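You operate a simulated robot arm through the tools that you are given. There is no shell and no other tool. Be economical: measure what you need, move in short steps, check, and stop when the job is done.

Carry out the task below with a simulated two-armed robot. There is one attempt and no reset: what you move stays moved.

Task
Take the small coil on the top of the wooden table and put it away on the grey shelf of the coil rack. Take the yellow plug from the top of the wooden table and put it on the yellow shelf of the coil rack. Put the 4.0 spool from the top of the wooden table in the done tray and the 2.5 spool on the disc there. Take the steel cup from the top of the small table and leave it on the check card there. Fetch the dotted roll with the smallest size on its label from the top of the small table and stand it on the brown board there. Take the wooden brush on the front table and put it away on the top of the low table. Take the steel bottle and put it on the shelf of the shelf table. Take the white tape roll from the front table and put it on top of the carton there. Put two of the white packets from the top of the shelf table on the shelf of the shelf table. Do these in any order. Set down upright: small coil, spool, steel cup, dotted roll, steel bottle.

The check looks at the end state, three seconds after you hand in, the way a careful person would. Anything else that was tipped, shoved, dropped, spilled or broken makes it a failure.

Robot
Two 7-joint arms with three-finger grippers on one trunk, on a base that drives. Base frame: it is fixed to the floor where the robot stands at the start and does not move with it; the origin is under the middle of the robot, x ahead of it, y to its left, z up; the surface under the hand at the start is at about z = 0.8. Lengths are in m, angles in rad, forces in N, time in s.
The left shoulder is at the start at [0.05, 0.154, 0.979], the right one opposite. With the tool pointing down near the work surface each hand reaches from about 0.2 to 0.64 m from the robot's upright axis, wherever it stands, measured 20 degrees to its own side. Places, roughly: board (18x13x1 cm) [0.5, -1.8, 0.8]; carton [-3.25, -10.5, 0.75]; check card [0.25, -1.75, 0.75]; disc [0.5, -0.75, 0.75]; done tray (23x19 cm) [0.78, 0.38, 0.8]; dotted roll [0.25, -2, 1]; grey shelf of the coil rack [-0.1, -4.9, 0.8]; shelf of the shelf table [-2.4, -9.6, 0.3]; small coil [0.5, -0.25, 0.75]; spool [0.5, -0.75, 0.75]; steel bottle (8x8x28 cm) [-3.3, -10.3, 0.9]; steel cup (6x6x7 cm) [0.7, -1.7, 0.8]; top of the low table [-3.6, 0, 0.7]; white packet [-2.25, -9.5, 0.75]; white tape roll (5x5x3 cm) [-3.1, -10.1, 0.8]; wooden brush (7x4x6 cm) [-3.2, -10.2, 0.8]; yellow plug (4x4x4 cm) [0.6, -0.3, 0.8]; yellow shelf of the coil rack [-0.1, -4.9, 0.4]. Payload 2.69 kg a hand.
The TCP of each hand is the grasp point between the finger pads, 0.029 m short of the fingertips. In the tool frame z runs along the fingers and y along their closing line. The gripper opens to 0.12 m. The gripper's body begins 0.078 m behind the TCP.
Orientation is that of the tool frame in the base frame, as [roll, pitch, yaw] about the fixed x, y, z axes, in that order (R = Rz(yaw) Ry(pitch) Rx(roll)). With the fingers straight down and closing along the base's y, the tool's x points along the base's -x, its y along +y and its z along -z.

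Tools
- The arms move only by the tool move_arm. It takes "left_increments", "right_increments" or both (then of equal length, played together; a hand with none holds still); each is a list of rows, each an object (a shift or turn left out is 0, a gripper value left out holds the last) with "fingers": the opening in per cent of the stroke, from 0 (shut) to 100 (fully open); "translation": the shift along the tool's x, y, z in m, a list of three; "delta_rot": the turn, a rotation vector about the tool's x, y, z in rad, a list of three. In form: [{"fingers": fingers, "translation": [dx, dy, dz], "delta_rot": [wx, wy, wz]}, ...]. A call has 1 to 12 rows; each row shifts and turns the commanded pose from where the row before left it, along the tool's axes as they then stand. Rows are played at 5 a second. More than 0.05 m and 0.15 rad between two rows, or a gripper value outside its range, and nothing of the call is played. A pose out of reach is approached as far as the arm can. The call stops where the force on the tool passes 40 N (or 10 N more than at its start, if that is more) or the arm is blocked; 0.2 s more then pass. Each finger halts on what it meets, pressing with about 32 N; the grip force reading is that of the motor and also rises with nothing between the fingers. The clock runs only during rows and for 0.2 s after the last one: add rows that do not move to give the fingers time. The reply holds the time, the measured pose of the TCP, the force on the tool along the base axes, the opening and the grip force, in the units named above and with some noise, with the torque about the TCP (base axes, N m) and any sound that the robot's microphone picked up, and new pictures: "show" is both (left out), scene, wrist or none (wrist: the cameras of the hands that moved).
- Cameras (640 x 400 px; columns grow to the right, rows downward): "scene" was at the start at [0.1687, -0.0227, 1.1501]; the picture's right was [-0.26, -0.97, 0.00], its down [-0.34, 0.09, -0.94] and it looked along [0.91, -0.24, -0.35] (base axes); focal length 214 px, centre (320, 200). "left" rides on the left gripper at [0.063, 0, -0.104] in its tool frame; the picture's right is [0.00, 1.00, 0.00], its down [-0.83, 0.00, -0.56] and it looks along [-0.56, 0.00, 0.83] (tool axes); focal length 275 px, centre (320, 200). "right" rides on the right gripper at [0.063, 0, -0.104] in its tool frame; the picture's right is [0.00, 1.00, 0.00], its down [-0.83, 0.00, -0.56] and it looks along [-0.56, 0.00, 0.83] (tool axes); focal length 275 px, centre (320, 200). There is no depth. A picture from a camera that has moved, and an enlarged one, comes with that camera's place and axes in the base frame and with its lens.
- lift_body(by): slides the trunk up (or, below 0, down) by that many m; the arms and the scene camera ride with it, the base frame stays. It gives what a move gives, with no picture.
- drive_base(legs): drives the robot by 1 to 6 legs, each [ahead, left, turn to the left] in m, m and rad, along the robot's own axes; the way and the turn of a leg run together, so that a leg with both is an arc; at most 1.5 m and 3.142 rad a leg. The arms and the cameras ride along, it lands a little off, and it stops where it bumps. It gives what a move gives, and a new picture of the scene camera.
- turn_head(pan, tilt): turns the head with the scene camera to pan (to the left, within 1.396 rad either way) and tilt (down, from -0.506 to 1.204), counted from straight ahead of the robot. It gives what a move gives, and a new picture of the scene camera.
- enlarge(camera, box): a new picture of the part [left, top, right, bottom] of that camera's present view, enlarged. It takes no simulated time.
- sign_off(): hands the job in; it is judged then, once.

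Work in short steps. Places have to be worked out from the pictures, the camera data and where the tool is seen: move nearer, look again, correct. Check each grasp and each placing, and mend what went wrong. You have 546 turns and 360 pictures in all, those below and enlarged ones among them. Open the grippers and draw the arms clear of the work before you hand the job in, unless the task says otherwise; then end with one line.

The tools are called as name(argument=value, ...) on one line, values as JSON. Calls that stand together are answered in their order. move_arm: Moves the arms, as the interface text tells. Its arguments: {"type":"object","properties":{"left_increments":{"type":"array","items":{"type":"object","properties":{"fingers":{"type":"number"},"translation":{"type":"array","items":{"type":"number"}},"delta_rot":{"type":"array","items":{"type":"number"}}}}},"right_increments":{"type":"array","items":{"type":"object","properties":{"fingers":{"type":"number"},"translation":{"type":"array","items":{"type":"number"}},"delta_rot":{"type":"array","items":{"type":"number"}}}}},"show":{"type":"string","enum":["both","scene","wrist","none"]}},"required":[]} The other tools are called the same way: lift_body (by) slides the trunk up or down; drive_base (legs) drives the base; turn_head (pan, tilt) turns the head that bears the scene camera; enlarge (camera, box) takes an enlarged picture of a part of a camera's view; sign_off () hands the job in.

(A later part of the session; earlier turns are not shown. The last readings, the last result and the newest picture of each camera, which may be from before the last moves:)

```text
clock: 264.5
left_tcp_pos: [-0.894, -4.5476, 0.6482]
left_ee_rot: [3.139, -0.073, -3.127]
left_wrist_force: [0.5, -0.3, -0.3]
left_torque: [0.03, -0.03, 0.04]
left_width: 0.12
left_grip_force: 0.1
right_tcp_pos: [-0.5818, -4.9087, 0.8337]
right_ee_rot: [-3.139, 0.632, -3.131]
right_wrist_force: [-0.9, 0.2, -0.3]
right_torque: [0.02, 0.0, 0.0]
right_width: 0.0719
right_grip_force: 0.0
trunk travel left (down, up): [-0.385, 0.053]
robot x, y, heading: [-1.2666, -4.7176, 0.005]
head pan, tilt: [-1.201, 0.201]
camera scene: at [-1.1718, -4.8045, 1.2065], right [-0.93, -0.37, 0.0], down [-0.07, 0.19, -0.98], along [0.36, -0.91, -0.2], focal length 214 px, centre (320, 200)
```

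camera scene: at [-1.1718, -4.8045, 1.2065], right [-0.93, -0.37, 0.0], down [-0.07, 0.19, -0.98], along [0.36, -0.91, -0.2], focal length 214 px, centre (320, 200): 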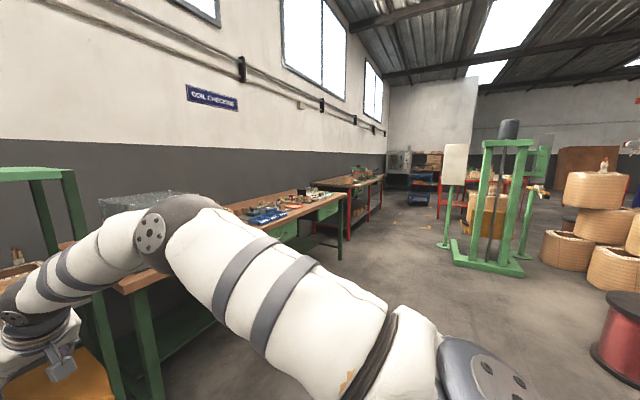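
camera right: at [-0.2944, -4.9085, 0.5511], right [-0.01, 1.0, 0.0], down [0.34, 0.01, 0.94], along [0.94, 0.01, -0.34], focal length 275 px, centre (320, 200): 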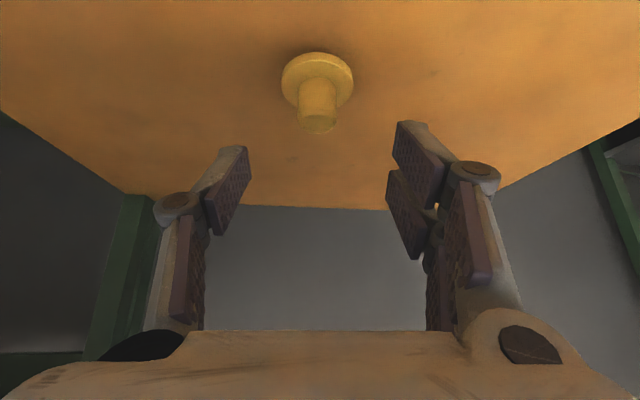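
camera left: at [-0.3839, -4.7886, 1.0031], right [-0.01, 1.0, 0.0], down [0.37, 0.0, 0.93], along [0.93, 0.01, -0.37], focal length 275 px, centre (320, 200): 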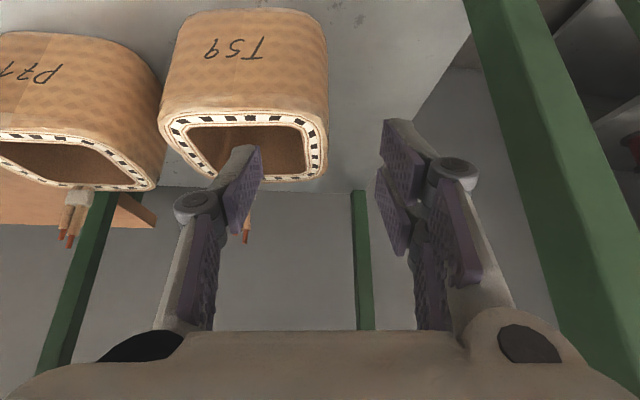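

The green machine at about (−2.1,−7.6) and the benches leave an aisle near x≈−1.15. Tuck both hands in before driving.

move_arm(right_increments=[{"translation": [0.0171, 0, -0.0427]}, {"translation": [0.0171, 0, -0.0427]}, {"translation": [0.0171, 0, -0.0427]}, {"translation": [0.0171, 0, -0.0427]}, {"translation": [0.0171, 0, -0.0427]}, {"translation": [0.0171, 0, -0.0427]}, {"translation": [0.0171, 0, -0.0427]}, {"translation": [0.0171, 0, -0.0427]}, {"delta_rot": [0, 0.15, 0]}, {"delta_rot": [0, 0.15, 0]}, {"delta_rot": [0, 0.15, 0]}, {"delta_rot": [0, 0.15, 0]}], left_increments=[{"translation": [0, 0, -0.04]}, {"translation": [0, 0, -0.04]}, {"translation": [0, 0, -0.04]}, {"translation": [0, 0, -0.04]}, {"translation": [0, 0, -0.04]}, {"translation": [0, 0, -0.04]}, {"translation": [0, 0, -0.04]}, {"translation": [0, 0, -0.04]}, {"translation": [0, 0, -0.04]}, {"delta_rot": [0, -0.073, 0]}, {}, {}], show="none")

drive_base(legs=[[0.1, 0, 0], [0, 0, -1.571]])

turn_head(pan=0.0, tilt=0.3)

```text
clock: 267.1
left_tcp_pos: [-0.8653, -4.5501, 1.0079]
left_ee_rot: [3.138, -0.003, -3.127]
left_wrist_force: [0.3, -0.1, 0.9]
left_torque: [0.0, 0.01, 0.0]
left_width: 0.1202
left_grip_force: 0.1
right_tcp_pos: [-0.7063, -4.911, 0.9128]
right_ee_rot: [3.141, 0.029, -3.133]
right_wrist_force: [-0.1, 0.1, 0.7]
right_torque: [0.04, 0.0, 0.02]
right_width: 0.072
right_grip_force: 0.1
right hand out of reach, approached as far as the arm can: row 4, 5, 6, 7, 8
trunk travel left (down, up): [-0.385, 0.053]
robot x, y, heading: [-1.2636, -4.7208, 0.004]
head pan, tilt: [-1.201, 0.201]
```

```text
clock: 272.1
left_tcp_pos: [-0.9992, -5.1203, 1.0074]
left_ee_rot: [3.138, 0.001, 1.569]
left_wrist_force: [-0.7, -0.9, 0.6]
left_torque: [0.0, 0.01, -0.01]
left_width: 0.1198
left_grip_force: 0.0
right_tcp_pos: [-1.3621, -5.2736, 0.9122]
right_ee_rot: [-3.139, 0.031, 1.562]
right_wrist_force: [0.0, -0.2, 0.5]
right_torque: [-0.01, 0.02, 0.02]
right_width: 0.0722
right_grip_force: 0.2
trunk travel left (down, up): [-0.385, 0.053]
robot x, y, heading: [-1.1605, -4.7201, -1.578]
head pan, tilt: [-1.201, 0.201]
camera scene: at [-1.2484, -4.8077, 1.2065], right [-0.35, 0.94, 0.0], down [0.19, 0.07, -0.98], along [-0.92, -0.35, -0.2], focal length 214 px, centre (320, 200)
```

scene: 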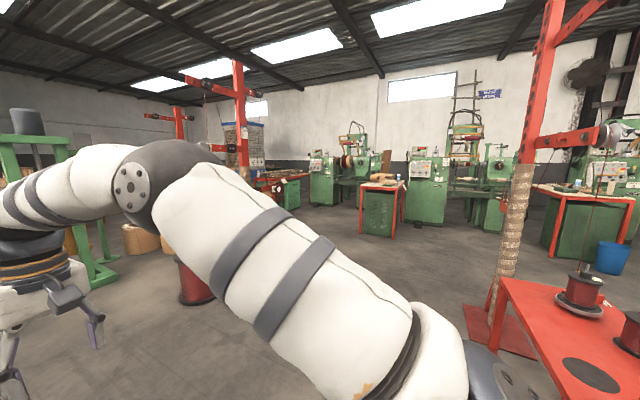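

```text
clock: 273.6
left_tcp_pos: [-0.9997, -5.1204, 1.0074]
left_ee_rot: [3.139, 0.0, 1.568]
left_wrist_force: [-0.5, -0.3, 0.4]
left_torque: [0.03, 0.0, 0.03]
left_width: 0.1201
left_grip_force: 0.1
right_tcp_pos: [-1.3624, -5.2751, 0.9131]
right_ee_rot: [-3.139, 0.032, 1.564]
right_wrist_force: [-0.3, 0.1, -0.1]
right_torque: [-0.01, 0.0, -0.03]
right_width: 0.0724
right_grip_force: 0.1
trunk travel left (down, up): [-0.385, 0.053]
robot x, y, heading: [-1.1636, -4.7161, -1.581]
head pan, tilt: [0.0, 0.3]
camera scene: at [-1.162, -4.8681, 1.1972], right [-1.0, 0.01, 0.0], down [0.0, 0.3, -0.96], along [-0.01, -0.96, -0.3], focal length 214 px, centre (320, 200)
```

scene: 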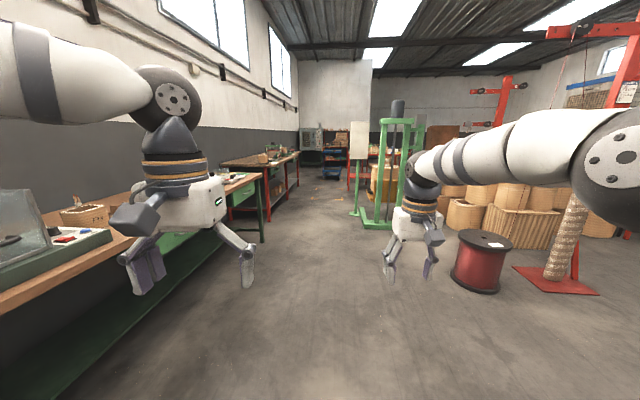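

Aisle is clear ahead. Drive 2.8 m along it, keeping x≈−1.2.

drive_base(legs=[[1.4, -0.04, 0.01], [1.4, 0, 0]])

```text
clock: 287.2
left_tcp_pos: [-1.069, -7.9339, 1.0076]
left_ee_rot: [3.138, -0.001, 1.57]
left_wrist_force: [0.3, -1.0, -0.3]
left_torque: [0.01, -0.01, -0.02]
left_width: 0.1198
left_grip_force: 0.0
right_tcp_pos: [-1.4326, -8.0873, 0.9135]
right_ee_rot: [-3.141, 0.032, 1.565]
right_wrist_force: [-0.4, -0.6, -0.1]
right_torque: [-0.01, -0.01, 0.0]
right_width: 0.072
right_grip_force: 0.1
trunk travel left (down, up): [-0.385, 0.053]
robot x, y, heading: [-1.235, -7.534, -1.581]
head pan, tilt: [0.0, 0.3]
camera scene: at [-1.2316, -7.682, 1.1972], right [-1.0, 0.01, 0.0], down [0.0, 0.3, -0.96], along [-0.01, -0.96, -0.3], focal length 214 px, centre (320, 200)
```

scene: 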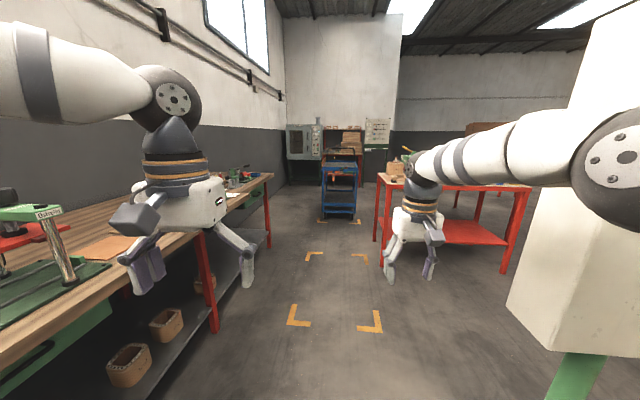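

The red table ahead-right seems to be the shelf table. Look toward it.

drive_base(legs=[[0.8, 0, 0.01]])

turn_head(pan=-0.8, tilt=0.35)

```text
clock: 291.5
left_tcp_pos: [-1.064, -8.738, 1.0075]
left_ee_rot: [3.139, -0.001, 1.586]
left_wrist_force: [0.3, -0.3, 0.2]
left_torque: [-0.02, -0.05, 0.03]
left_width: 0.1202
left_grip_force: 0.0
right_tcp_pos: [-1.4263, -8.8976, 0.9113]
right_ee_rot: [-3.14, 0.031, 1.579]
right_wrist_force: [-0.1, -0.3, -0.7]
right_torque: [-0.02, -0.01, 0.01]
right_width: 0.0719
right_grip_force: 0.0
trunk travel left (down, up): [-0.385, 0.053]
robot x, y, heading: [-1.2327, -8.3367, -1.564]
head pan, tilt: [0.0, 0.3]
camera scene: at [-1.2297, -8.4884, 1.1972], right [-1.0, -0.01, 0.0], down [0.0, 0.3, -0.96], along [0.01, -0.96, -0.3], focal length 214 px, centre (320, 200)
```

scene: 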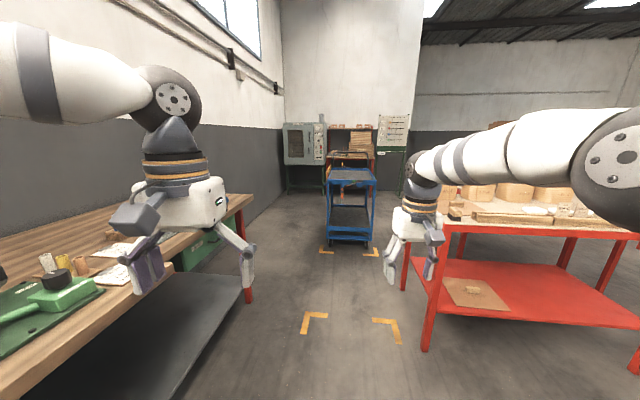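

```text
clock: 292.6
left_tcp_pos: [-1.0632, -8.7384, 1.0087]
left_ee_rot: [3.137, 0.0, 1.585]
left_wrist_force: [0.1, -0.3, -0.1]
left_torque: [0.02, -0.01, 0.05]
left_width: 0.12
left_grip_force: 0.0
right_tcp_pos: [-1.4241, -8.8973, 0.9127]
right_ee_rot: [-3.14, 0.032, 1.579]
right_wrist_force: [0.1, 0.6, -0.1]
right_torque: [-0.03, -0.01, 0.0]
right_width: 0.0719
right_grip_force: 0.1
trunk travel left (down, up): [-0.385, 0.053]
robot x, y, heading: [-1.2345, -8.3405, -1.564]
head pan, tilt: [-0.799, 0.351]
camera scene: at [-1.2966, -8.4602, 1.1925], right [-0.7, 0.71, 0.0], down [0.24, 0.24, -0.94], along [-0.67, -0.66, -0.34], focal length 214 px, centre (320, 200)
```

scene: 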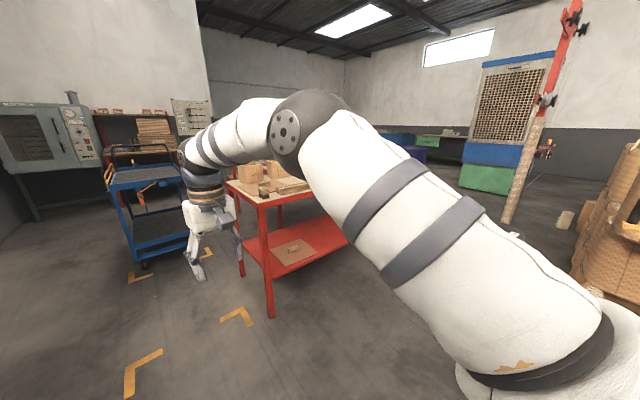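

The shelf table spans about x −1.85…−2.88, y −9.35…−9.9, its long side facing me. Strafe right to stand in front of it.

drive_base(legs=[[0, -1.05, 0]])

turn_head(pan=0.0, tilt=0.5)

```text
clock: 297.0
left_tcp_pos: [-1.5339, -8.7469, 1.0073]
left_ee_rot: [3.139, 0.0, 1.573]
left_wrist_force: [0.5, 0.5, 1.1]
left_torque: [0.02, -0.02, 0.0]
left_width: 0.1202
left_grip_force: 0.1
right_tcp_pos: [-1.8977, -8.9017, 0.9114]
right_ee_rot: [-3.14, 0.031, 1.568]
right_wrist_force: [-0.2, -0.3, 0.5]
right_torque: [-0.04, 0.04, 0.04]
right_width: 0.0721
right_grip_force: 0.1
trunk travel left (down, up): [-0.385, 0.053]
robot x, y, heading: [-1.7001, -8.3464, -1.573]
head pan, tilt: [-0.799, 0.351]
stopped in leg 1: the robot was blocked; the commanded pose is now the measured one
camera scene: at [-1.7639, -8.4662, 1.1925], right [-0.69, 0.72, 0.0], down [0.25, 0.24, -0.94], along [-0.68, -0.65, -0.34], focal length 214 px, centre (320, 200)
```

scene: 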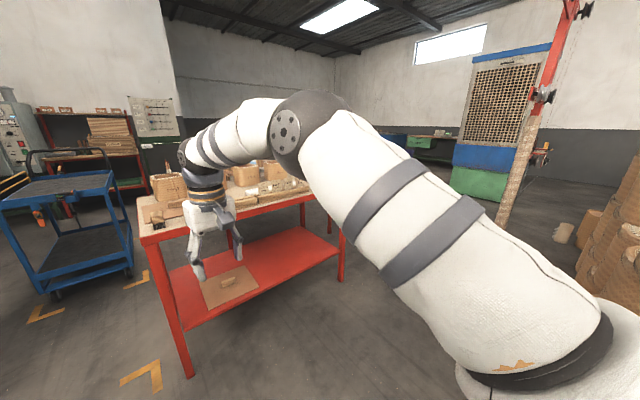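

```text
clock: 298.2
left_tcp_pos: [-1.5351, -8.7457, 1.0069]
left_ee_rot: [3.135, 0.0, 1.573]
left_wrist_force: [0.3, -0.2, 0.1]
left_torque: [0.02, -0.01, -0.01]
left_width: 0.1201
left_grip_force: 0.0
right_tcp_pos: [-1.8995, -8.9016, 0.9127]
right_ee_rot: [-3.139, 0.031, 1.566]
right_wrist_force: [0.2, -0.2, 0.7]
right_torque: [0.01, -0.02, 0.01]
right_width: 0.0721
right_grip_force: 0.0
trunk travel left (down, up): [-0.385, 0.053]
robot x, y, heading: [-1.6989, -8.3447, -1.574]
head pan, tilt: [0.0, 0.499]
camera scene: at [-1.6981, -8.4921, 1.1788], right [-1.0, 0.0, 0.0], down [0.0, 0.48, -0.88], along [0.0, -0.88, -0.48], focal length 214 px, centre (320, 200)
```

scene: 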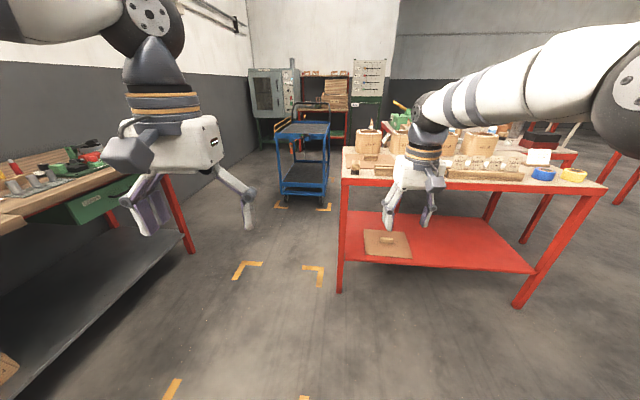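

Blocked at x≈−1.70 by something behind my right side, likely the machine's foot. Move forward 25 cm and then strafe again.

drive_base(legs=[[0.0, 0.05, 0], [0.25, 0, 0], [0, -0.5, 0]])

```text
clock: 304.7
left_tcp_pos: [-1.9946, -8.9962, 1.0072]
left_ee_rot: [3.139, 0.0, 1.569]
left_wrist_force: [0.0, -0.4, 0.0]
left_torque: [0.02, -0.01, 0.01]
left_width: 0.12
left_grip_force: 0.0
right_tcp_pos: [-2.3586, -9.1494, 0.9121]
right_ee_rot: [-3.139, 0.031, 1.564]
right_wrist_force: [0.0, -0.7, -0.2]
right_torque: [0.02, -0.05, 0.02]
right_width: 0.0722
right_grip_force: 0.0
trunk travel left (down, up): [-0.385, 0.053]
robot x, y, heading: [-2.1559, -8.5954, -1.576]
head pan, tilt: [0.0, 0.499]
camera scene: at [-2.1564, -8.7411, 1.1788], right [-1.0, 0.01, 0.0], down [0.0, 0.48, -0.88], along [-0.01, -0.88, -0.48], focal length 214 px, centre (320, 200)
```

scene: 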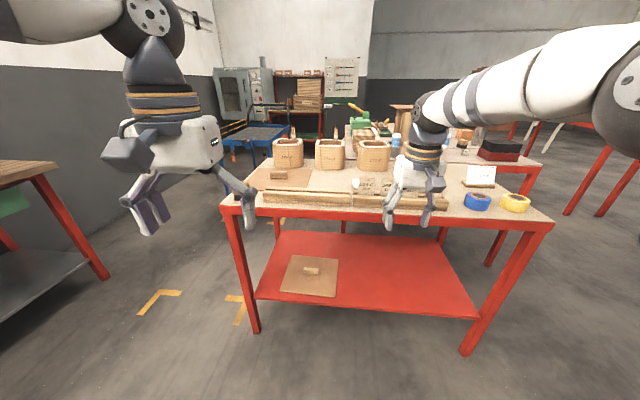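

Now in front of the shelf table. Zoom on its top.

move_arm(right_increments=[{"translation": [0.0, -0.04, -0.03]}, {"translation": [0.0, -0.04, -0.03]}, {"translation": [0.0, -0.04, -0.03]}, {"translation": [0.0, -0.04, -0.02]}], show="none")

enlarge(camera="scene", box=[220, 110, 560, 300])

```text
clock: 305.7
left_tcp_pos: [-1.9955, -8.9952, 1.0094]
left_ee_rot: [3.136, 0.0, 1.569]
left_wrist_force: [0.4, 0.0, 0.6]
left_torque: [0.0, 0.01, 0.0]
left_width: 0.1199
left_grip_force: 0.0
right_tcp_pos: [-2.5153, -9.1364, 1.0196]
right_ee_rot: [-3.139, 0.031, 1.563]
right_wrist_force: [-0.2, -0.2, 0.6]
right_torque: [0.0, -0.02, -0.02]
right_width: 0.0719
right_grip_force: 0.1
right hand out of reach, approached as far as the arm can: row 4
trunk travel left (down, up): [-0.385, 0.053]
robot x, y, heading: [-2.1594, -8.5937, -1.573]
head pan, tilt: [0.0, 0.499]
```

```text
1.88 times, centred on (390, 205) of scene
camera zoom: at [-2.1567, -8.7407, 1.1788], right [-1.0, 0.01, 0.0], down [0.0, 0.48, -0.88], along [-0.01, -0.88, -0.48], focal length 404 px, centre (188, 191)
```

zoom: 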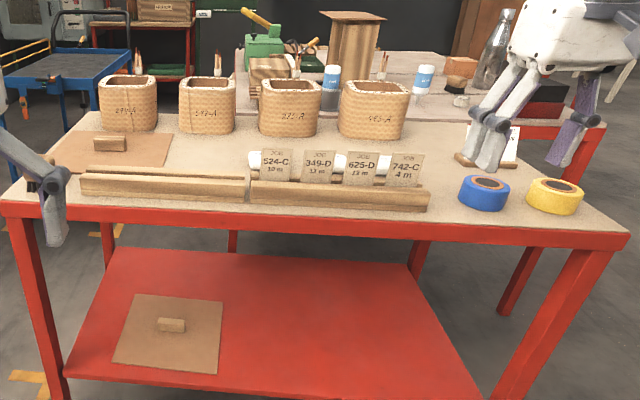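

I see four coils and rail-held job cards with white items behind them. Bring the left hand over for a top view.

move_arm(left_increments=[{"translation": [-0.04, -0.015, -0.01]}, {"translation": [-0.04, -0.02, -0.01]}, {"translation": [-0.04, -0.02, 0]}, {"translation": [-0.04, -0.02, 0]}], show="wrist")

```text
clock: 306.7
left_tcp_pos: [-2.0624, -9.1345, 1.023]
left_ee_rot: [3.136, -0.001, 1.566]
left_wrist_force: [-0.2, 0.6, -0.1]
left_torque: [-0.01, 0.03, 0.01]
left_width: 0.1201
left_grip_force: 0.0
left hand out of reach, approached as far as the arm can: row 4
right_tcp_pos: [-2.5145, -9.1353, 1.0206]
right_ee_rot: [-3.141, 0.034, 1.564]
right_wrist_force: [0.6, 0.3, 0.2]
right_torque: [-0.06, 0.06, -0.02]
right_width: 0.0716
right_grip_force: 0.1
trunk travel left (down, up): [-0.385, 0.053]
robot x, y, heading: [-2.1593, -8.5899, -1.58]
head pan, tilt: [0.0, 0.499]
camera left: at [-2.0624, -9.07, 1.1272], right [1.0, -0.01, 0.01], down [-0.01, -0.83, 0.55], along [0.0, -0.55, -0.83], focal length 275 px, centre (320, 200)
```

left: 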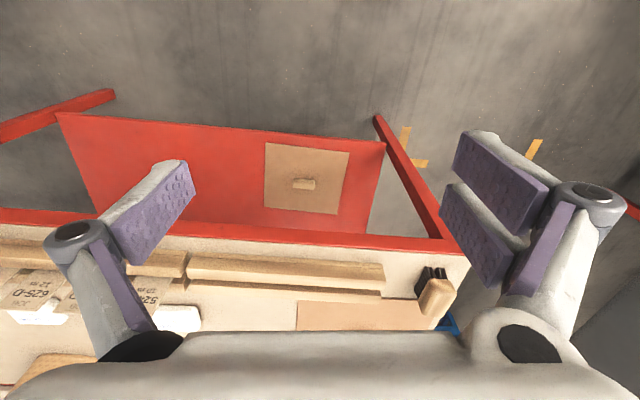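

Table edge is at y≈−9.35; move 30 cm closer and look again.

drive_base(legs=[[0.3, 0, 0]])

enlarge(camera="left", box=[0, 0, 640, 400])

enlarge(camera="right", box=[0, 0, 640, 400])

```text
clock: 308.7
left_tcp_pos: [-2.064, -9.4325, 1.022]
left_ee_rot: [3.137, 0.0, 1.569]
left_wrist_force: [-0.7, 0.5, -0.1]
left_torque: [0.06, 0.02, 0.02]
left_width: 0.1201
left_grip_force: 0.1
right_tcp_pos: [-2.5172, -9.4346, 1.0197]
right_ee_rot: [-3.141, 0.03, 1.565]
right_wrist_force: [-0.2, -0.4, -0.5]
right_torque: [0.0, -0.01, 0.01]
right_width: 0.0719
right_grip_force: 0.0
trunk travel left (down, up): [-0.385, 0.053]
robot x, y, heading: [-2.1611, -8.8914, -1.579]
head pan, tilt: [0.0, 0.499]
camera scene: at [-2.1583, -9.0398, 1.1787], right [-1.0, 0.01, 0.0], down [0.0, 0.48, -0.88], along [-0.01, -0.88, -0.48], focal length 214 px, centre (320, 200)
```

scene: 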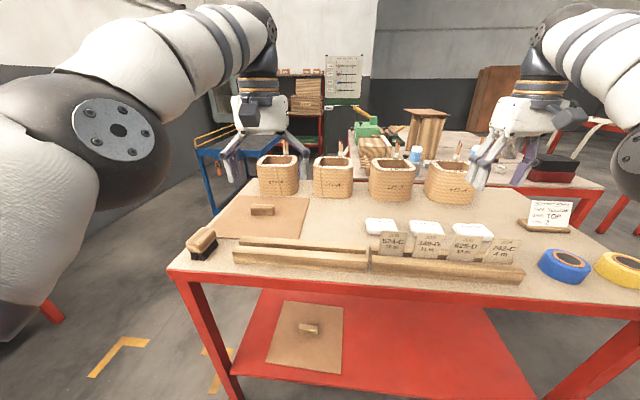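

```text
1.00 times, centred on (320, 200) of left (not enlarged: the box is as wide or as high as the picture)
camera zoom: at [-2.0642, -9.3697, 1.1272], right [1.0, -0.01, 0.0], down [-0.01, -0.83, 0.56], along [0.0, -0.56, -0.83], focal length 275 px, centre (320, 200)
```

zoom: 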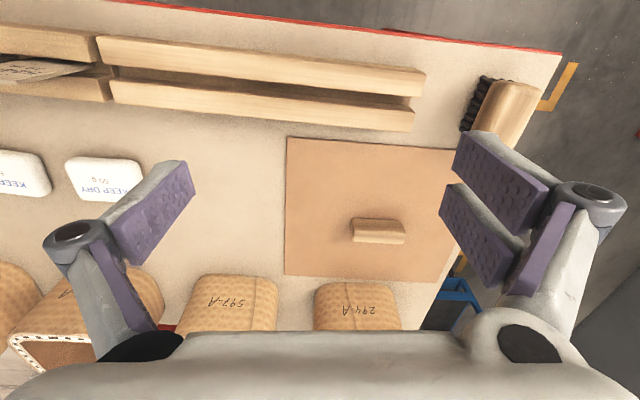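

```text
1.00 times, centred on (320, 200) of right (not enlarged: the box is as wide or as high as the picture)
camera zoom: at [-2.5165, -9.3685, 1.1208], right [1.0, 0.0, 0.0], down [0.0, -0.81, 0.58], along [0.0, -0.58, -0.81], focal length 275 px, centre (320, 200)
```

zoom: 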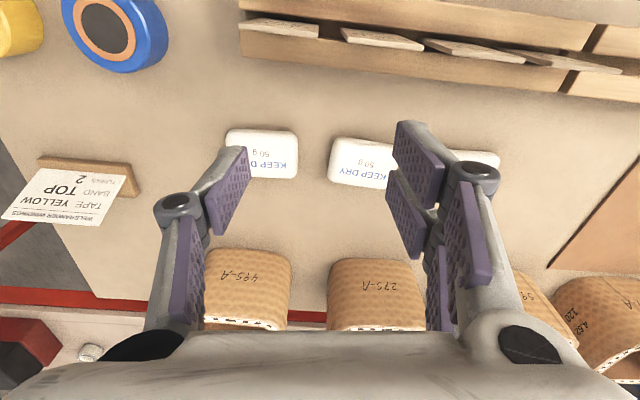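

Three "KEEP DRY" packets: A(−2.59,−9.52), B(−2.457,−9.535), C(−2.347,−9.55). I'll take A with the right hand across its length and C with the left hand turned 90° (closing across its width). Turn the left hand first.

move_arm(left_increments=[{"delta_rot": [0, 0, 0.145]}, {"delta_rot": [0, 0, 0.145]}, {"delta_rot": [0, 0, 0.145]}, {"delta_rot": [0, 0, 0.145]}, {"delta_rot": [0, 0, 0.145]}, {"delta_rot": [0, 0, 0.145]}, {"delta_rot": [0, 0, 0.145]}, {"delta_rot": [0, 0, 0.145]}, {"delta_rot": [0, 0, 0.145]}, {"delta_rot": [0, 0, 0.145]}, {"delta_rot": [0, 0, 0.12], "fingers": 75}], right_increments=[{"fingers": 100}, {"translation": [0, -0.025, 0], "delta_rot": [0, 0.03, 0]}, {"translation": [0, -0.025, 0]}, {"translation": [0, -0.022, 0]}, {}, {}, {}, {}, {}, {}, {}], show="wrist")

```text
clock: 311.1
left_tcp_pos: [-2.064, -9.4326, 1.022]
left_ee_rot: [3.141, -0.003, -0.004]
left_wrist_force: [-0.2, -0.4, 1.0]
left_torque: [0.01, -0.02, -0.04]
left_width: 0.0898
left_grip_force: 0.0
right_tcp_pos: [-2.584, -9.4076, 1.015]
right_ee_rot: [-3.139, 0.002, 1.565]
right_wrist_force: [1.6, -0.6, -1.2]
right_torque: [0.0, 0.02, 0.01]
right_width: 0.1199
right_grip_force: 0.1
right hand out of reach, approached as far as the arm can: row 2, 3, 4
trunk travel left (down, up): [-0.385, 0.053]
robot x, y, heading: [-2.1601, -8.8958, -1.576]
head pan, tilt: [0.0, 0.499]
camera right: at [-2.5827, -9.3437, 1.1179], right [1.0, 0.0, 0.0], down [0.0, -0.83, 0.56], along [0.0, -0.56, -0.83], focal length 275 px, centre (320, 200)
camera left: at [-2.0011, -9.4324, 1.1275], right [-0.01, -1.0, 0.0], down [-0.83, 0.01, 0.55], along [-0.55, 0.0, -0.83], focal length 275 px, centre (320, 200)
```

right: 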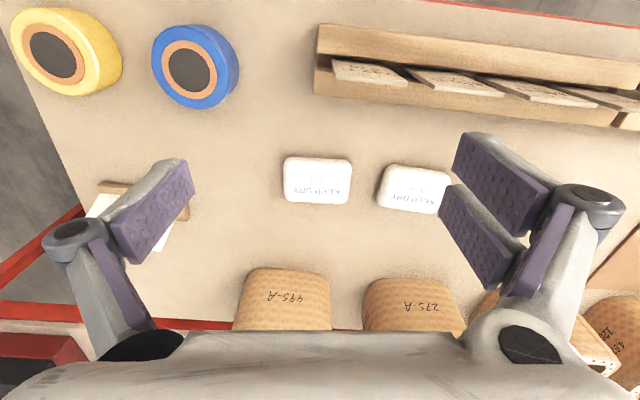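
left: 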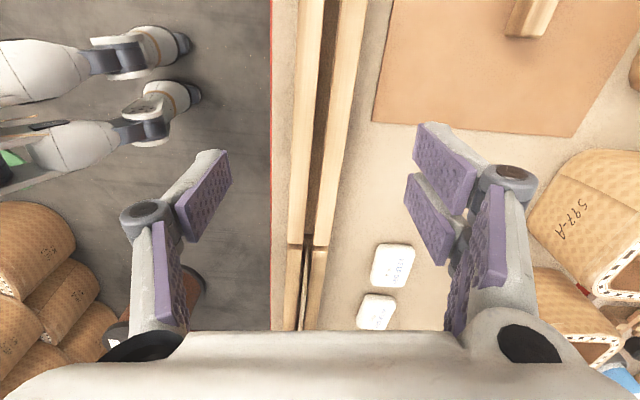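

The targets are a bit far; move the base to about (−2.45,−9.03).

drive_base(legs=[[0, -0.29, 0], [0.13, 0, 0]])

enlarge(camera="left", box=[0, 0, 640, 400])

```text
clock: 314.8
left_tcp_pos: [-2.3586, -9.5567, 1.0219]
left_ee_rot: [-3.141, -0.004, -0.005]
left_wrist_force: [-0.3, -0.2, -0.7]
left_torque: [0.04, 0.0, 0.0]
left_width: 0.09
left_grip_force: 0.0
right_tcp_pos: [-2.8772, -9.5309, 1.0153]
right_ee_rot: [-3.138, -0.001, 1.559]
right_wrist_force: [-0.5, -0.5, 0.4]
right_torque: [0.05, 0.0, 0.0]
right_width: 0.1198
right_grip_force: 0.2
trunk travel left (down, up): [-0.385, 0.053]
robot x, y, heading: [-2.4519, -9.0176, -1.578]
head pan, tilt: [0.0, 0.499]
camera scene: at [-2.4508, -9.1644, 1.1787], right [-1.0, 0.01, 0.0], down [0.01, 0.48, -0.88], along [-0.01, -0.88, -0.48], focal length 214 px, centre (320, 200)
```

scene: 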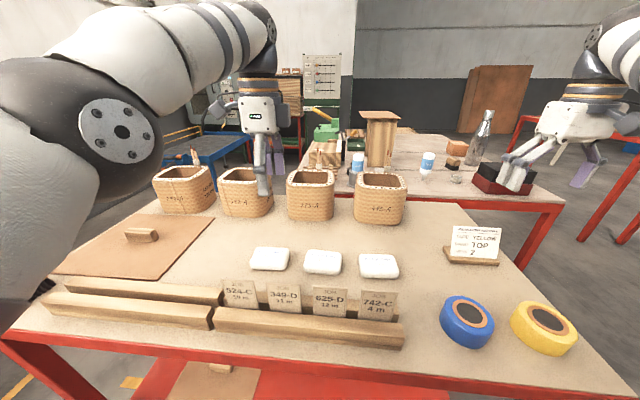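

```text
1.00 times, centred on (320, 200) of left (not enlarged: the box is as wide or as high as the picture)
camera zoom: at [-2.2953, -9.5582, 1.127], right [-0.01, -1.0, 0.0], down [-0.83, 0.01, 0.55], along [-0.55, 0.01, -0.83], focal length 275 px, centre (320, 200)
```

zoom: 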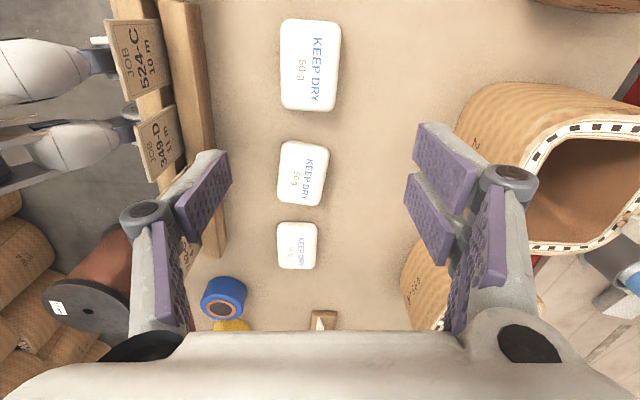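

Left hand nearly above C (−2.336,−9.547). Align and descend most of the way.

move_arm(left_increments=[{"translation": [0.0226, -0.0097, 0.03], "fingers": 88}, {"translation": [0, 0, 0.04]}, {"translation": [0, 0, 0.04]}, {"translation": [0, 0, 0.04]}], show="wrist")

```text
clock: 315.8
left_tcp_pos: [-2.3346, -9.5467, 0.8728]
left_ee_rot: [3.141, -0.004, -0.005]
left_wrist_force: [-0.3, 0.8, -0.3]
left_torque: [0.02, 0.03, 0.02]
left_width: 0.1053
left_grip_force: 0.0
right_tcp_pos: [-2.8781, -9.5307, 1.0147]
right_ee_rot: [-3.141, 0.0, 1.558]
right_wrist_force: [-0.8, -0.8, -0.3]
right_torque: [-0.02, 0.02, 0.01]
right_width: 0.1202
right_grip_force: 0.2
trunk travel left (down, up): [-0.385, 0.053]
robot x, y, heading: [-2.4519, -9.0186, -1.582]
head pan, tilt: [0.0, 0.499]
camera left: at [-2.2721, -9.5469, 0.9773], right [-0.01, -1.0, 0.0], down [-0.83, 0.01, 0.55], along [-0.55, 0.0, -0.83], focal length 275 px, centre (320, 200)
```

left: 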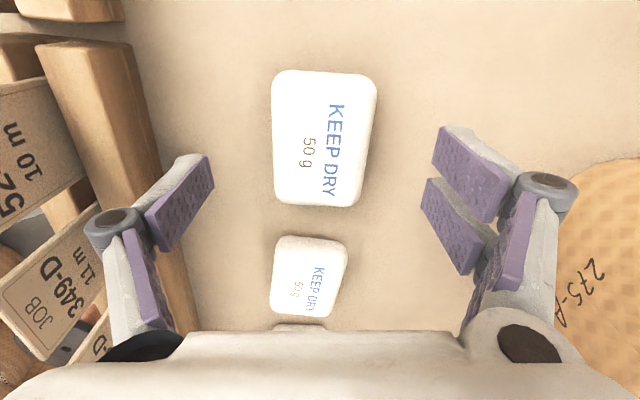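

Centred. Descend slowly to the table level.

move_arm(left_increments=[{"translation": [-0.002, 0.001, 0.02]}, {"translation": [0, 0, 0.012]}, {"translation": [0, 0, 0.006]}], show="wrist")

```text
clock: 316.6
left_tcp_pos: [-2.3366, -9.5481, 0.8347]
left_ee_rot: [3.141, -0.002, -0.006]
left_wrist_force: [1.0, 0.1, 0.0]
left_torque: [-0.02, 0.01, 0.02]
left_width: 0.1056
left_grip_force: 0.0
right_tcp_pos: [-2.8789, -9.5305, 1.0157]
right_ee_rot: [-3.14, 0.0, 1.56]
right_wrist_force: [-0.1, 0.0, 0.5]
right_torque: [-0.01, -0.02, -0.02]
right_width: 0.1201
right_grip_force: 0.0
trunk travel left (down, up): [-0.385, 0.053]
robot x, y, heading: [-2.4529, -9.0151, -1.586]
head pan, tilt: [0.0, 0.499]
camera left: at [-2.2743, -9.5482, 0.939], right [-0.01, -1.0, 0.0], down [-0.83, 0.01, 0.55], along [-0.55, 0.01, -0.83], focal length 275 px, centre (320, 200)
```

left: 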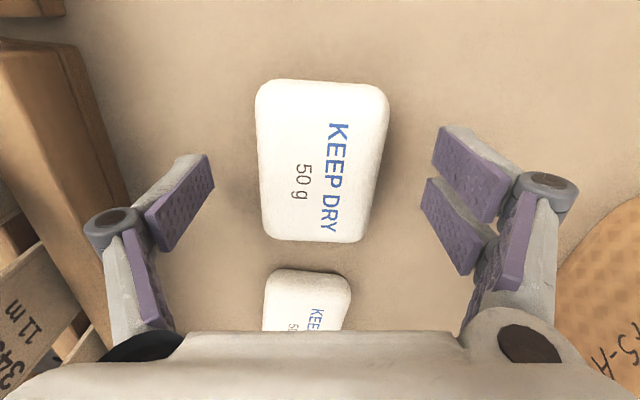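

Packet top ≈0.815. Go 6 mm lower and close.

move_arm(left_increments=[{"translation": [-0.002, 0.0, 0.006]}, {"fingers": 55}, {"fingers": 40}, {"fingers": 30}, {"fingers": 30}], show="wrist")

```text
clock: 317.8
left_tcp_pos: [-2.3386, -9.5479, 0.8285]
left_ee_rot: [-3.141, -0.003, -0.006]
left_wrist_force: [-1.2, -0.8, 0.4]
left_torque: [0.02, -0.03, -0.01]
left_width: 0.0591
left_grip_force: 31.7
right_tcp_pos: [-2.8765, -9.5304, 1.0156]
right_ee_rot: [-3.139, 0.003, 1.56]
right_wrist_force: [0.0, -0.2, -0.1]
right_torque: [-0.02, 0.01, 0.01]
right_width: 0.12
right_grip_force: 0.0
trunk travel left (down, up): [-0.385, 0.053]
robot x, y, heading: [-2.4508, -9.0153, -1.58]
head pan, tilt: [0.0, 0.499]
camera left: at [-2.2765, -9.5486, 0.9334], right [-0.01, -1.0, 0.0], down [-0.83, 0.01, 0.55], along [-0.55, 0.01, -0.83], focal length 275 px, centre (320, 200)
```

left: 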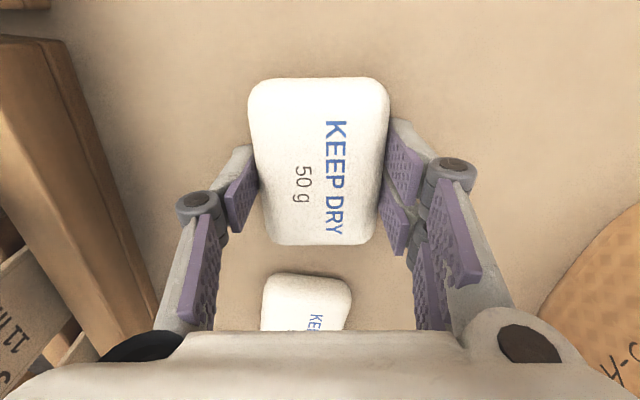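

Gripped (5.9 cm). Lift it and move the right hand toward packet A (−2.585,−9.52).

move_arm(left_increments=[{"translation": [0, 0, -0.04]}, {"translation": [0, 0, -0.04]}, {"translation": [0, 0, -0.04]}, {"translation": [0, 0, -0.04]}, {"translation": [0.03, -0.03, -0.02]}, {"translation": [0.03, -0.03, 0]}, {"translation": [0.03, -0.03, 0]}], right_increments=[{}, {}, {}, {"translation": [0, 0.045, 0]}, {"translation": [0, 0.045, 0]}, {"translation": [0, 0.045, 0]}, {"translation": [0, 0.045, 0]}], show="both")

```text
clock: 319.4
left_tcp_pos: [-2.2442, -9.4582, 1.009]
left_ee_rot: [3.141, -0.003, -0.005]
left_wrist_force: [-0.3, -0.8, -0.3]
left_torque: [0.0, 0.05, 0.01]
left_width: 0.0594
left_grip_force: 32.1
right_tcp_pos: [-2.6949, -9.532, 1.0151]
right_ee_rot: [-3.137, 0.001, 1.559]
right_wrist_force: [1.1, 0.7, 0.0]
right_torque: [0.01, 0.04, 0.01]
right_width: 0.1201
right_grip_force: 0.1
trunk travel left (down, up): [-0.385, 0.053]
robot x, y, heading: [-2.4479, -9.014, -1.579]
head pan, tilt: [0.0, 0.499]
camera scene: at [-2.4488, -9.1633, 1.1788], right [-1.0, 0.01, 0.0], down [0.0, 0.48, -0.88], along [-0.01, -0.88, -0.48], focal length 214 px, centre (320, 200)
camera right: at [-2.6938, -9.4686, 1.119], right [1.0, -0.01, 0.0], down [0.0, -0.83, 0.56], along [-0.01, -0.56, -0.83], focal length 275 px, centre (320, 200)
camera left: at [-2.1816, -9.4586, 1.1127], right [-0.01, -1.0, 0.0], down [-0.83, 0.01, 0.55], along [-0.55, 0.0, -0.83], focal length 275 px, centre (320, 200)
```

scene: 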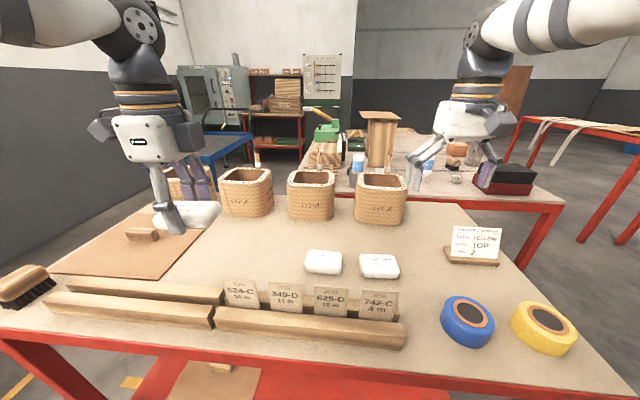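
right: 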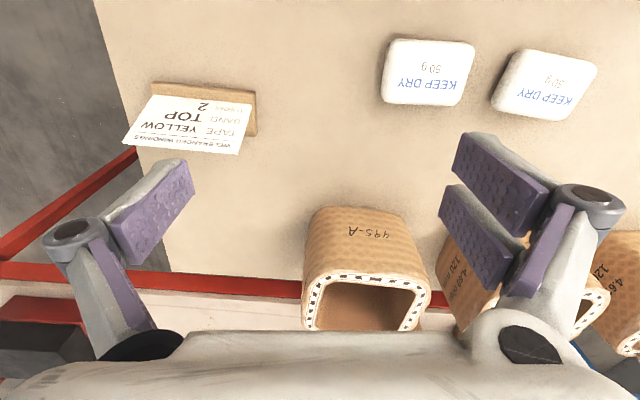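
left: 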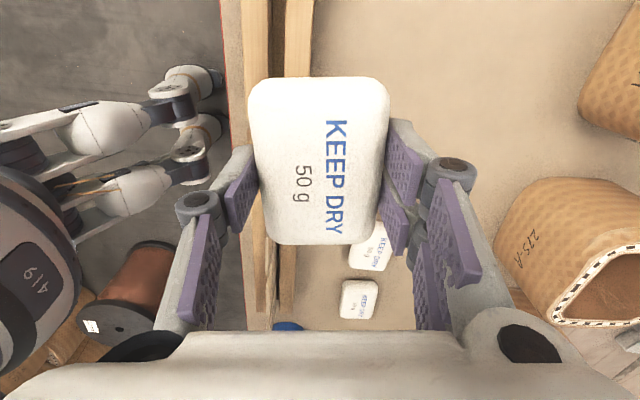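

Packet A is only ~2 cm from B, so I'll turn the right hand 90° too (closing across A's width).

move_arm(right_increments=[{"translation": [0.01, 0.03, 0], "delta_rot": [0, 0, -0.145]}, {"delta_rot": [0, 0, -0.145]}, {"delta_rot": [0, 0, -0.145]}, {"delta_rot": [0, 0, -0.145]}, {"delta_rot": [0, 0, -0.145]}, {"delta_rot": [0, 0, -0.145]}, {"delta_rot": [0, 0, -0.145]}, {"delta_rot": [0, 0, -0.145]}, {"delta_rot": [0, 0, -0.145]}, {"delta_rot": [0, 0, -0.145]}, {"delta_rot": [0, 0, -0.12], "fingers": 88}], show="none")

move_arm(right_increments=[{"translation": [-0.04, 0, 0]}, {"translation": [-0.035, 0, 0]}], show="wrist")

```text
clock: 321.8
left_tcp_pos: [-2.246, -9.4592, 1.0078]
left_ee_rot: [3.141, -0.004, -0.005]
left_wrist_force: [-0.1, 0.3, 0.3]
left_torque: [0.01, -0.05, 0.04]
left_width: 0.0593
left_grip_force: 31.8
right_tcp_pos: [-2.6661, -9.5217, 1.0149]
right_ee_rot: [-3.139, -0.005, 3.134]
right_wrist_force: [0.6, 0.2, -0.7]
right_torque: [0.0, -0.01, 0.01]
right_width: 0.1056
right_grip_force: 0.2
trunk travel left (down, up): [-0.385, 0.053]
robot x, y, heading: [-2.4547, -9.0166, -1.582]
head pan, tilt: [0.0, 0.499]
```

```text
clock: 322.4
left_tcp_pos: [-2.2461, -9.4595, 1.0091]
left_ee_rot: [3.141, -0.002, -0.006]
left_wrist_force: [-0.7, -0.3, 0.0]
left_torque: [0.01, 0.03, -0.01]
left_width: 0.059
left_grip_force: 31.7
right_tcp_pos: [-2.5914, -9.5245, 1.014]
right_ee_rot: [-3.141, -0.002, 3.13]
right_wrist_force: [-0.6, -0.2, 0.4]
right_torque: [-0.01, 0.03, 0.0]
right_width: 0.1058
right_grip_force: 0.0
trunk travel left (down, up): [-0.385, 0.053]
robot x, y, heading: [-2.4486, -9.0142, -1.587]
head pan, tilt: [0.0, 0.499]
camera right: at [-2.654, -9.5226, 1.1173], right [0.01, 1.0, 0.0], down [0.83, -0.01, 0.55], along [0.55, -0.01, -0.83], focal length 275 px, centre (320, 200)
```

right: 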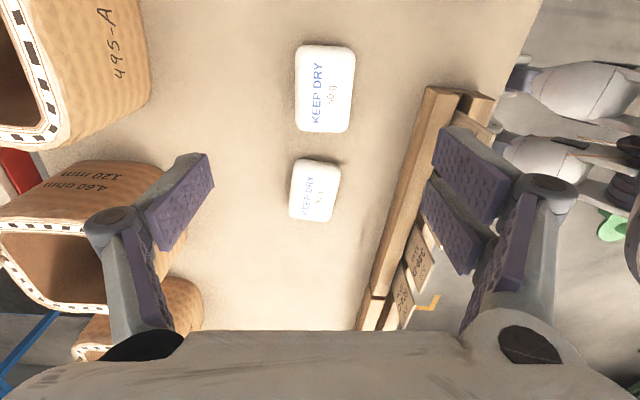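

Aligned over A. Descend.

move_arm(right_increments=[{"translation": [0.002, 0.005, 0.04]}, {"translation": [0, 0, 0.04]}, {"translation": [0, 0, 0.04]}, {"translation": [0, 0, 0.03]}], show="wrist")

```text
clock: 323.4
left_tcp_pos: [-2.2464, -9.4589, 1.0073]
left_ee_rot: [3.141, -0.003, -0.005]
left_wrist_force: [-0.2, 0.6, -0.5]
left_torque: [0.01, 0.01, -0.01]
left_width: 0.0591
left_grip_force: 31.7
right_tcp_pos: [-2.5961, -9.5188, 0.8622]
right_ee_rot: [-3.139, -0.001, 3.129]
right_wrist_force: [1.1, 0.0, -0.6]
right_torque: [0.02, 0.05, 0.01]
right_width: 0.1052
right_grip_force: 0.0
trunk travel left (down, up): [-0.385, 0.053]
robot x, y, heading: [-2.4495, -9.0184, -1.586]
head pan, tilt: [0.0, 0.499]
camera right: at [-2.6584, -9.5182, 0.9658], right [0.01, 1.0, 0.0], down [0.83, -0.01, 0.55], along [0.55, -0.01, -0.83], focal length 275 px, centre (320, 200)
```

right: 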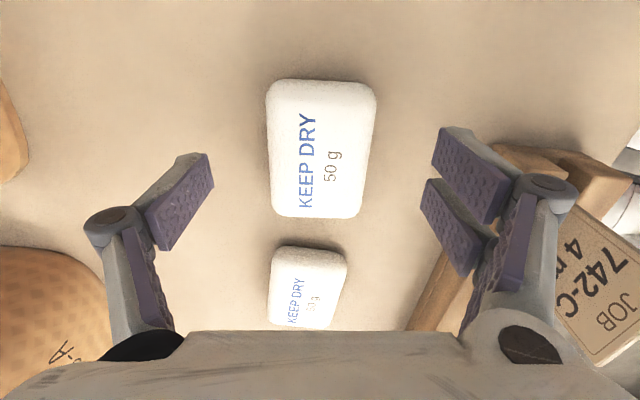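

move_arm(right_increments=[{"translation": [-0.004, 0, 0.02]}, {"translation": [0, 0, 0.0137]}, {"fingers": 55}, {"fingers": 40}, {"fingers": 30}, {"fingers": 30}], show="wrist")

```text
clock: 324.8
left_tcp_pos: [-2.2463, -9.4595, 1.0076]
left_ee_rot: [3.141, -0.004, -0.004]
left_wrist_force: [-0.4, 0.3, 0.0]
left_torque: [-0.04, 0.0, -0.02]
left_width: 0.0591
left_grip_force: 32.2
right_tcp_pos: [-2.5918, -9.5194, 0.8302]
right_ee_rot: [-3.14, -0.003, 3.129]
right_wrist_force: [-0.2, -0.2, -0.3]
right_torque: [-0.06, 0.05, 0.03]
right_width: 0.059
right_grip_force: 32.2
trunk travel left (down, up): [-0.385, 0.053]
robot x, y, heading: [-2.454, -9.0194, -1.58]
head pan, tilt: [0.0, 0.499]
camera right: at [-2.6533, -9.5182, 0.9334], right [0.01, 1.0, 0.0], down [0.83, -0.01, 0.55], along [0.55, -0.01, -0.83], focal length 275 px, centre (320, 200)
```

right: 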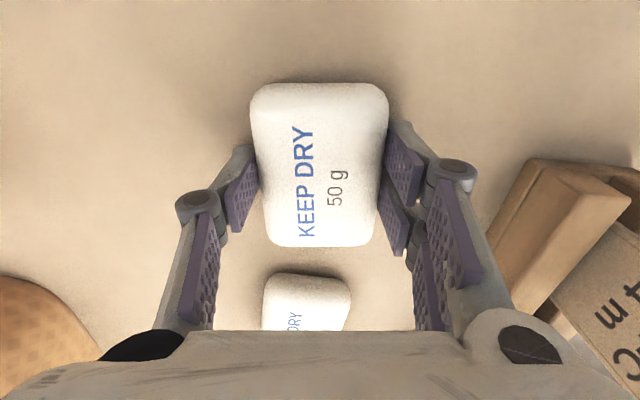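

Both packets held. Lift the right one and back away from the table.

move_arm(right_increments=[{"translation": [0, 0, -0.04]}, {"translation": [0, 0, -0.04]}, {"translation": [0, 0, -0.04]}, {"translation": [0, 0.02, -0.04]}, {"translation": [0, 0.03, -0.01]}], show="none")

drive_base(legs=[[-0.36, 0, 0.01]])

lift_body(by=-0.36)

turn_head(pan=0.0, tilt=0.5)

```text
clock: 326.0
left_tcp_pos: [-2.248, -9.4595, 1.0074]
left_ee_rot: [-3.141, -0.004, -0.006]
left_wrist_force: [-0.1, 1.1, -0.8]
left_torque: [0.0, -0.02, 0.01]
left_width: 0.059
left_grip_force: 32.2
right_tcp_pos: [-2.5924, -9.4671, 0.9998]
right_ee_rot: [-3.139, -0.001, 3.13]
right_wrist_force: [0.9, -0.1, 0.2]
right_torque: [-0.04, -0.02, 0.02]
right_width: 0.0589
right_grip_force: 31.4
trunk travel left (down, up): [-0.385, 0.053]
robot x, y, heading: [-2.4515, -9.0173, -1.581]
head pan, tilt: [0.0, 0.499]
```

```text
clock: 328.4
left_tcp_pos: [-2.2399, -9.089, 1.0089]
left_ee_rot: [3.141, -0.005, 0.003]
left_wrist_force: [0.7, -0.6, -0.4]
left_torque: [-0.02, -0.02, 0.02]
left_width: 0.059
left_grip_force: 32.0
right_tcp_pos: [-2.5836, -9.1001, 0.9995]
right_ee_rot: [-3.141, -0.001, 3.14]
right_wrist_force: [-1.1, -0.5, 0.3]
right_torque: [-0.04, -0.01, 0.04]
right_width: 0.0589
right_grip_force: 32.1
trunk travel left (down, up): [-0.385, 0.053]
robot x, y, heading: [-2.4458, -8.6502, -1.573]
head pan, tilt: [0.0, 0.499]
camera scene: at [-2.4469, -8.7952, 1.1789], right [-1.0, 0.0, 0.0], down [0.0, 0.48, -0.88], along [0.0, -0.88, -0.48], focal length 214 px, centre (320, 200)
```

scene: 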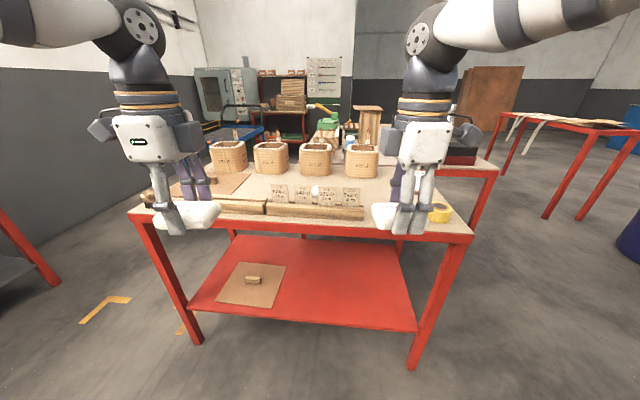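

```text
clock: 331.9
left_tcp_pos: [-2.2399, -9.0891, 0.6467]
left_ee_rot: [3.141, -0.004, 0.003]
left_wrist_force: [0.6, 0.5, -1.0]
left_torque: [0.01, -0.02, 0.0]
left_width: 0.0589
left_grip_force: 32.1
right_tcp_pos: [-2.5842, -9.101, 0.6395]
right_ee_rot: [-3.139, -0.002, 3.14]
right_wrist_force: [0.6, 0.5, -1.7]
right_torque: [0.0, 0.01, -0.03]
right_width: 0.059
right_grip_force: 32.1
trunk travel left (down, up): [-0.025, 0.413]
robot x, y, heading: [-2.4438, -8.6488, -1.575]
head pan, tilt: [0.0, 0.499]
```

```text
clock: 332.4
left_tcp_pos: [-2.2392, -9.0885, 0.6475]
left_ee_rot: [3.141, -0.003, 0.004]
left_wrist_force: [-0.5, 0.1, 0.0]
left_torque: [-0.01, 0.02, 0.0]
left_width: 0.0593
left_grip_force: 32.1
right_tcp_pos: [-2.5838, -9.1007, 0.641]
right_ee_rot: [-3.14, -0.002, 3.139]
right_wrist_force: [0.0, 0.1, -0.1]
right_torque: [-0.01, 0.0, 0.02]
right_width: 0.0591
right_grip_force: 31.6
trunk travel left (down, up): [-0.025, 0.413]
robot x, y, heading: [-2.4533, -8.6476, -1.573]
head pan, tilt: [0.0, 0.499]
camera scene: at [-2.4471, -8.9191, 0.7907], right [-1.0, 0.0, 0.0], down [0.0, 0.48, -0.88], along [0.0, -0.88, -0.48], focal length 214 px, centre (320, 200)
```

scene: 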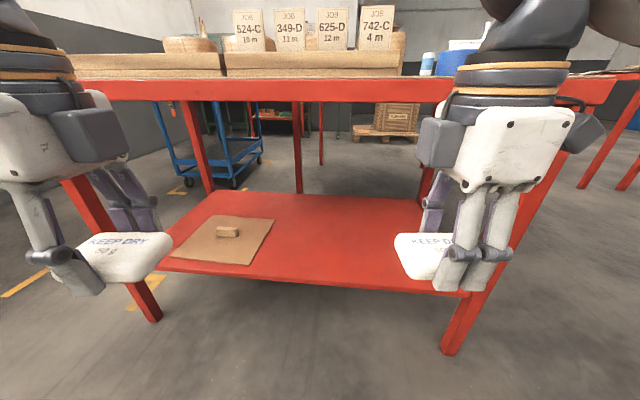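

Shelf surface z≈0.31, the brown board covers x>−2.26. Lower both hands to z≈0.42 and bring the left one to x≈−2.37.

move_arm(left_increments=[{"translation": [-0.022, 0, 0.038]}, {"translation": [-0.022, 0, 0.038]}, {"translation": [-0.022, 0, 0.038]}, {"translation": [-0.022, 0, 0.038]}, {"translation": [-0.022, 0, 0.038]}, {"translation": [-0.022, 0, 0.038]}], right_increments=[{"translation": [0, 0, 0.037]}, {"translation": [0, 0, 0.037]}, {"translation": [0, 0, 0.037]}, {"translation": [0, 0, 0.037]}, {"translation": [0, 0, 0.037]}, {"translation": [0, 0, 0.037]}], show="scene")

```text
clock: 333.9
left_tcp_pos: [-2.3702, -9.091, 0.4186]
left_ee_rot: [3.141, -0.004, 0.004]
left_wrist_force: [1.7, -0.9, 0.6]
left_torque: [-0.02, 0.02, 0.0]
left_width: 0.0589
left_grip_force: 31.6
right_tcp_pos: [-2.587, -9.0992, 0.417]
right_ee_rot: [-3.14, -0.004, 3.139]
right_wrist_force: [0.2, 0.5, -0.6]
right_torque: [-0.04, -0.02, 0.01]
right_width: 0.0592
right_grip_force: 32.8
trunk travel left (down, up): [-0.025, 0.413]
robot x, y, heading: [-2.4479, -8.6471, -1.572]
head pan, tilt: [0.0, 0.499]
camera scene: at [-2.4471, -8.919, 0.7907], right [-1.0, 0.0, 0.0], down [0.0, 0.48, -0.88], along [0.0, -0.88, -0.48], focal length 214 px, centre (320, 200)
```

scene: 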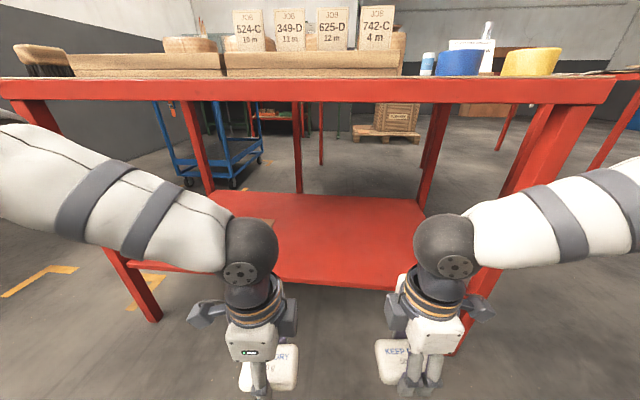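

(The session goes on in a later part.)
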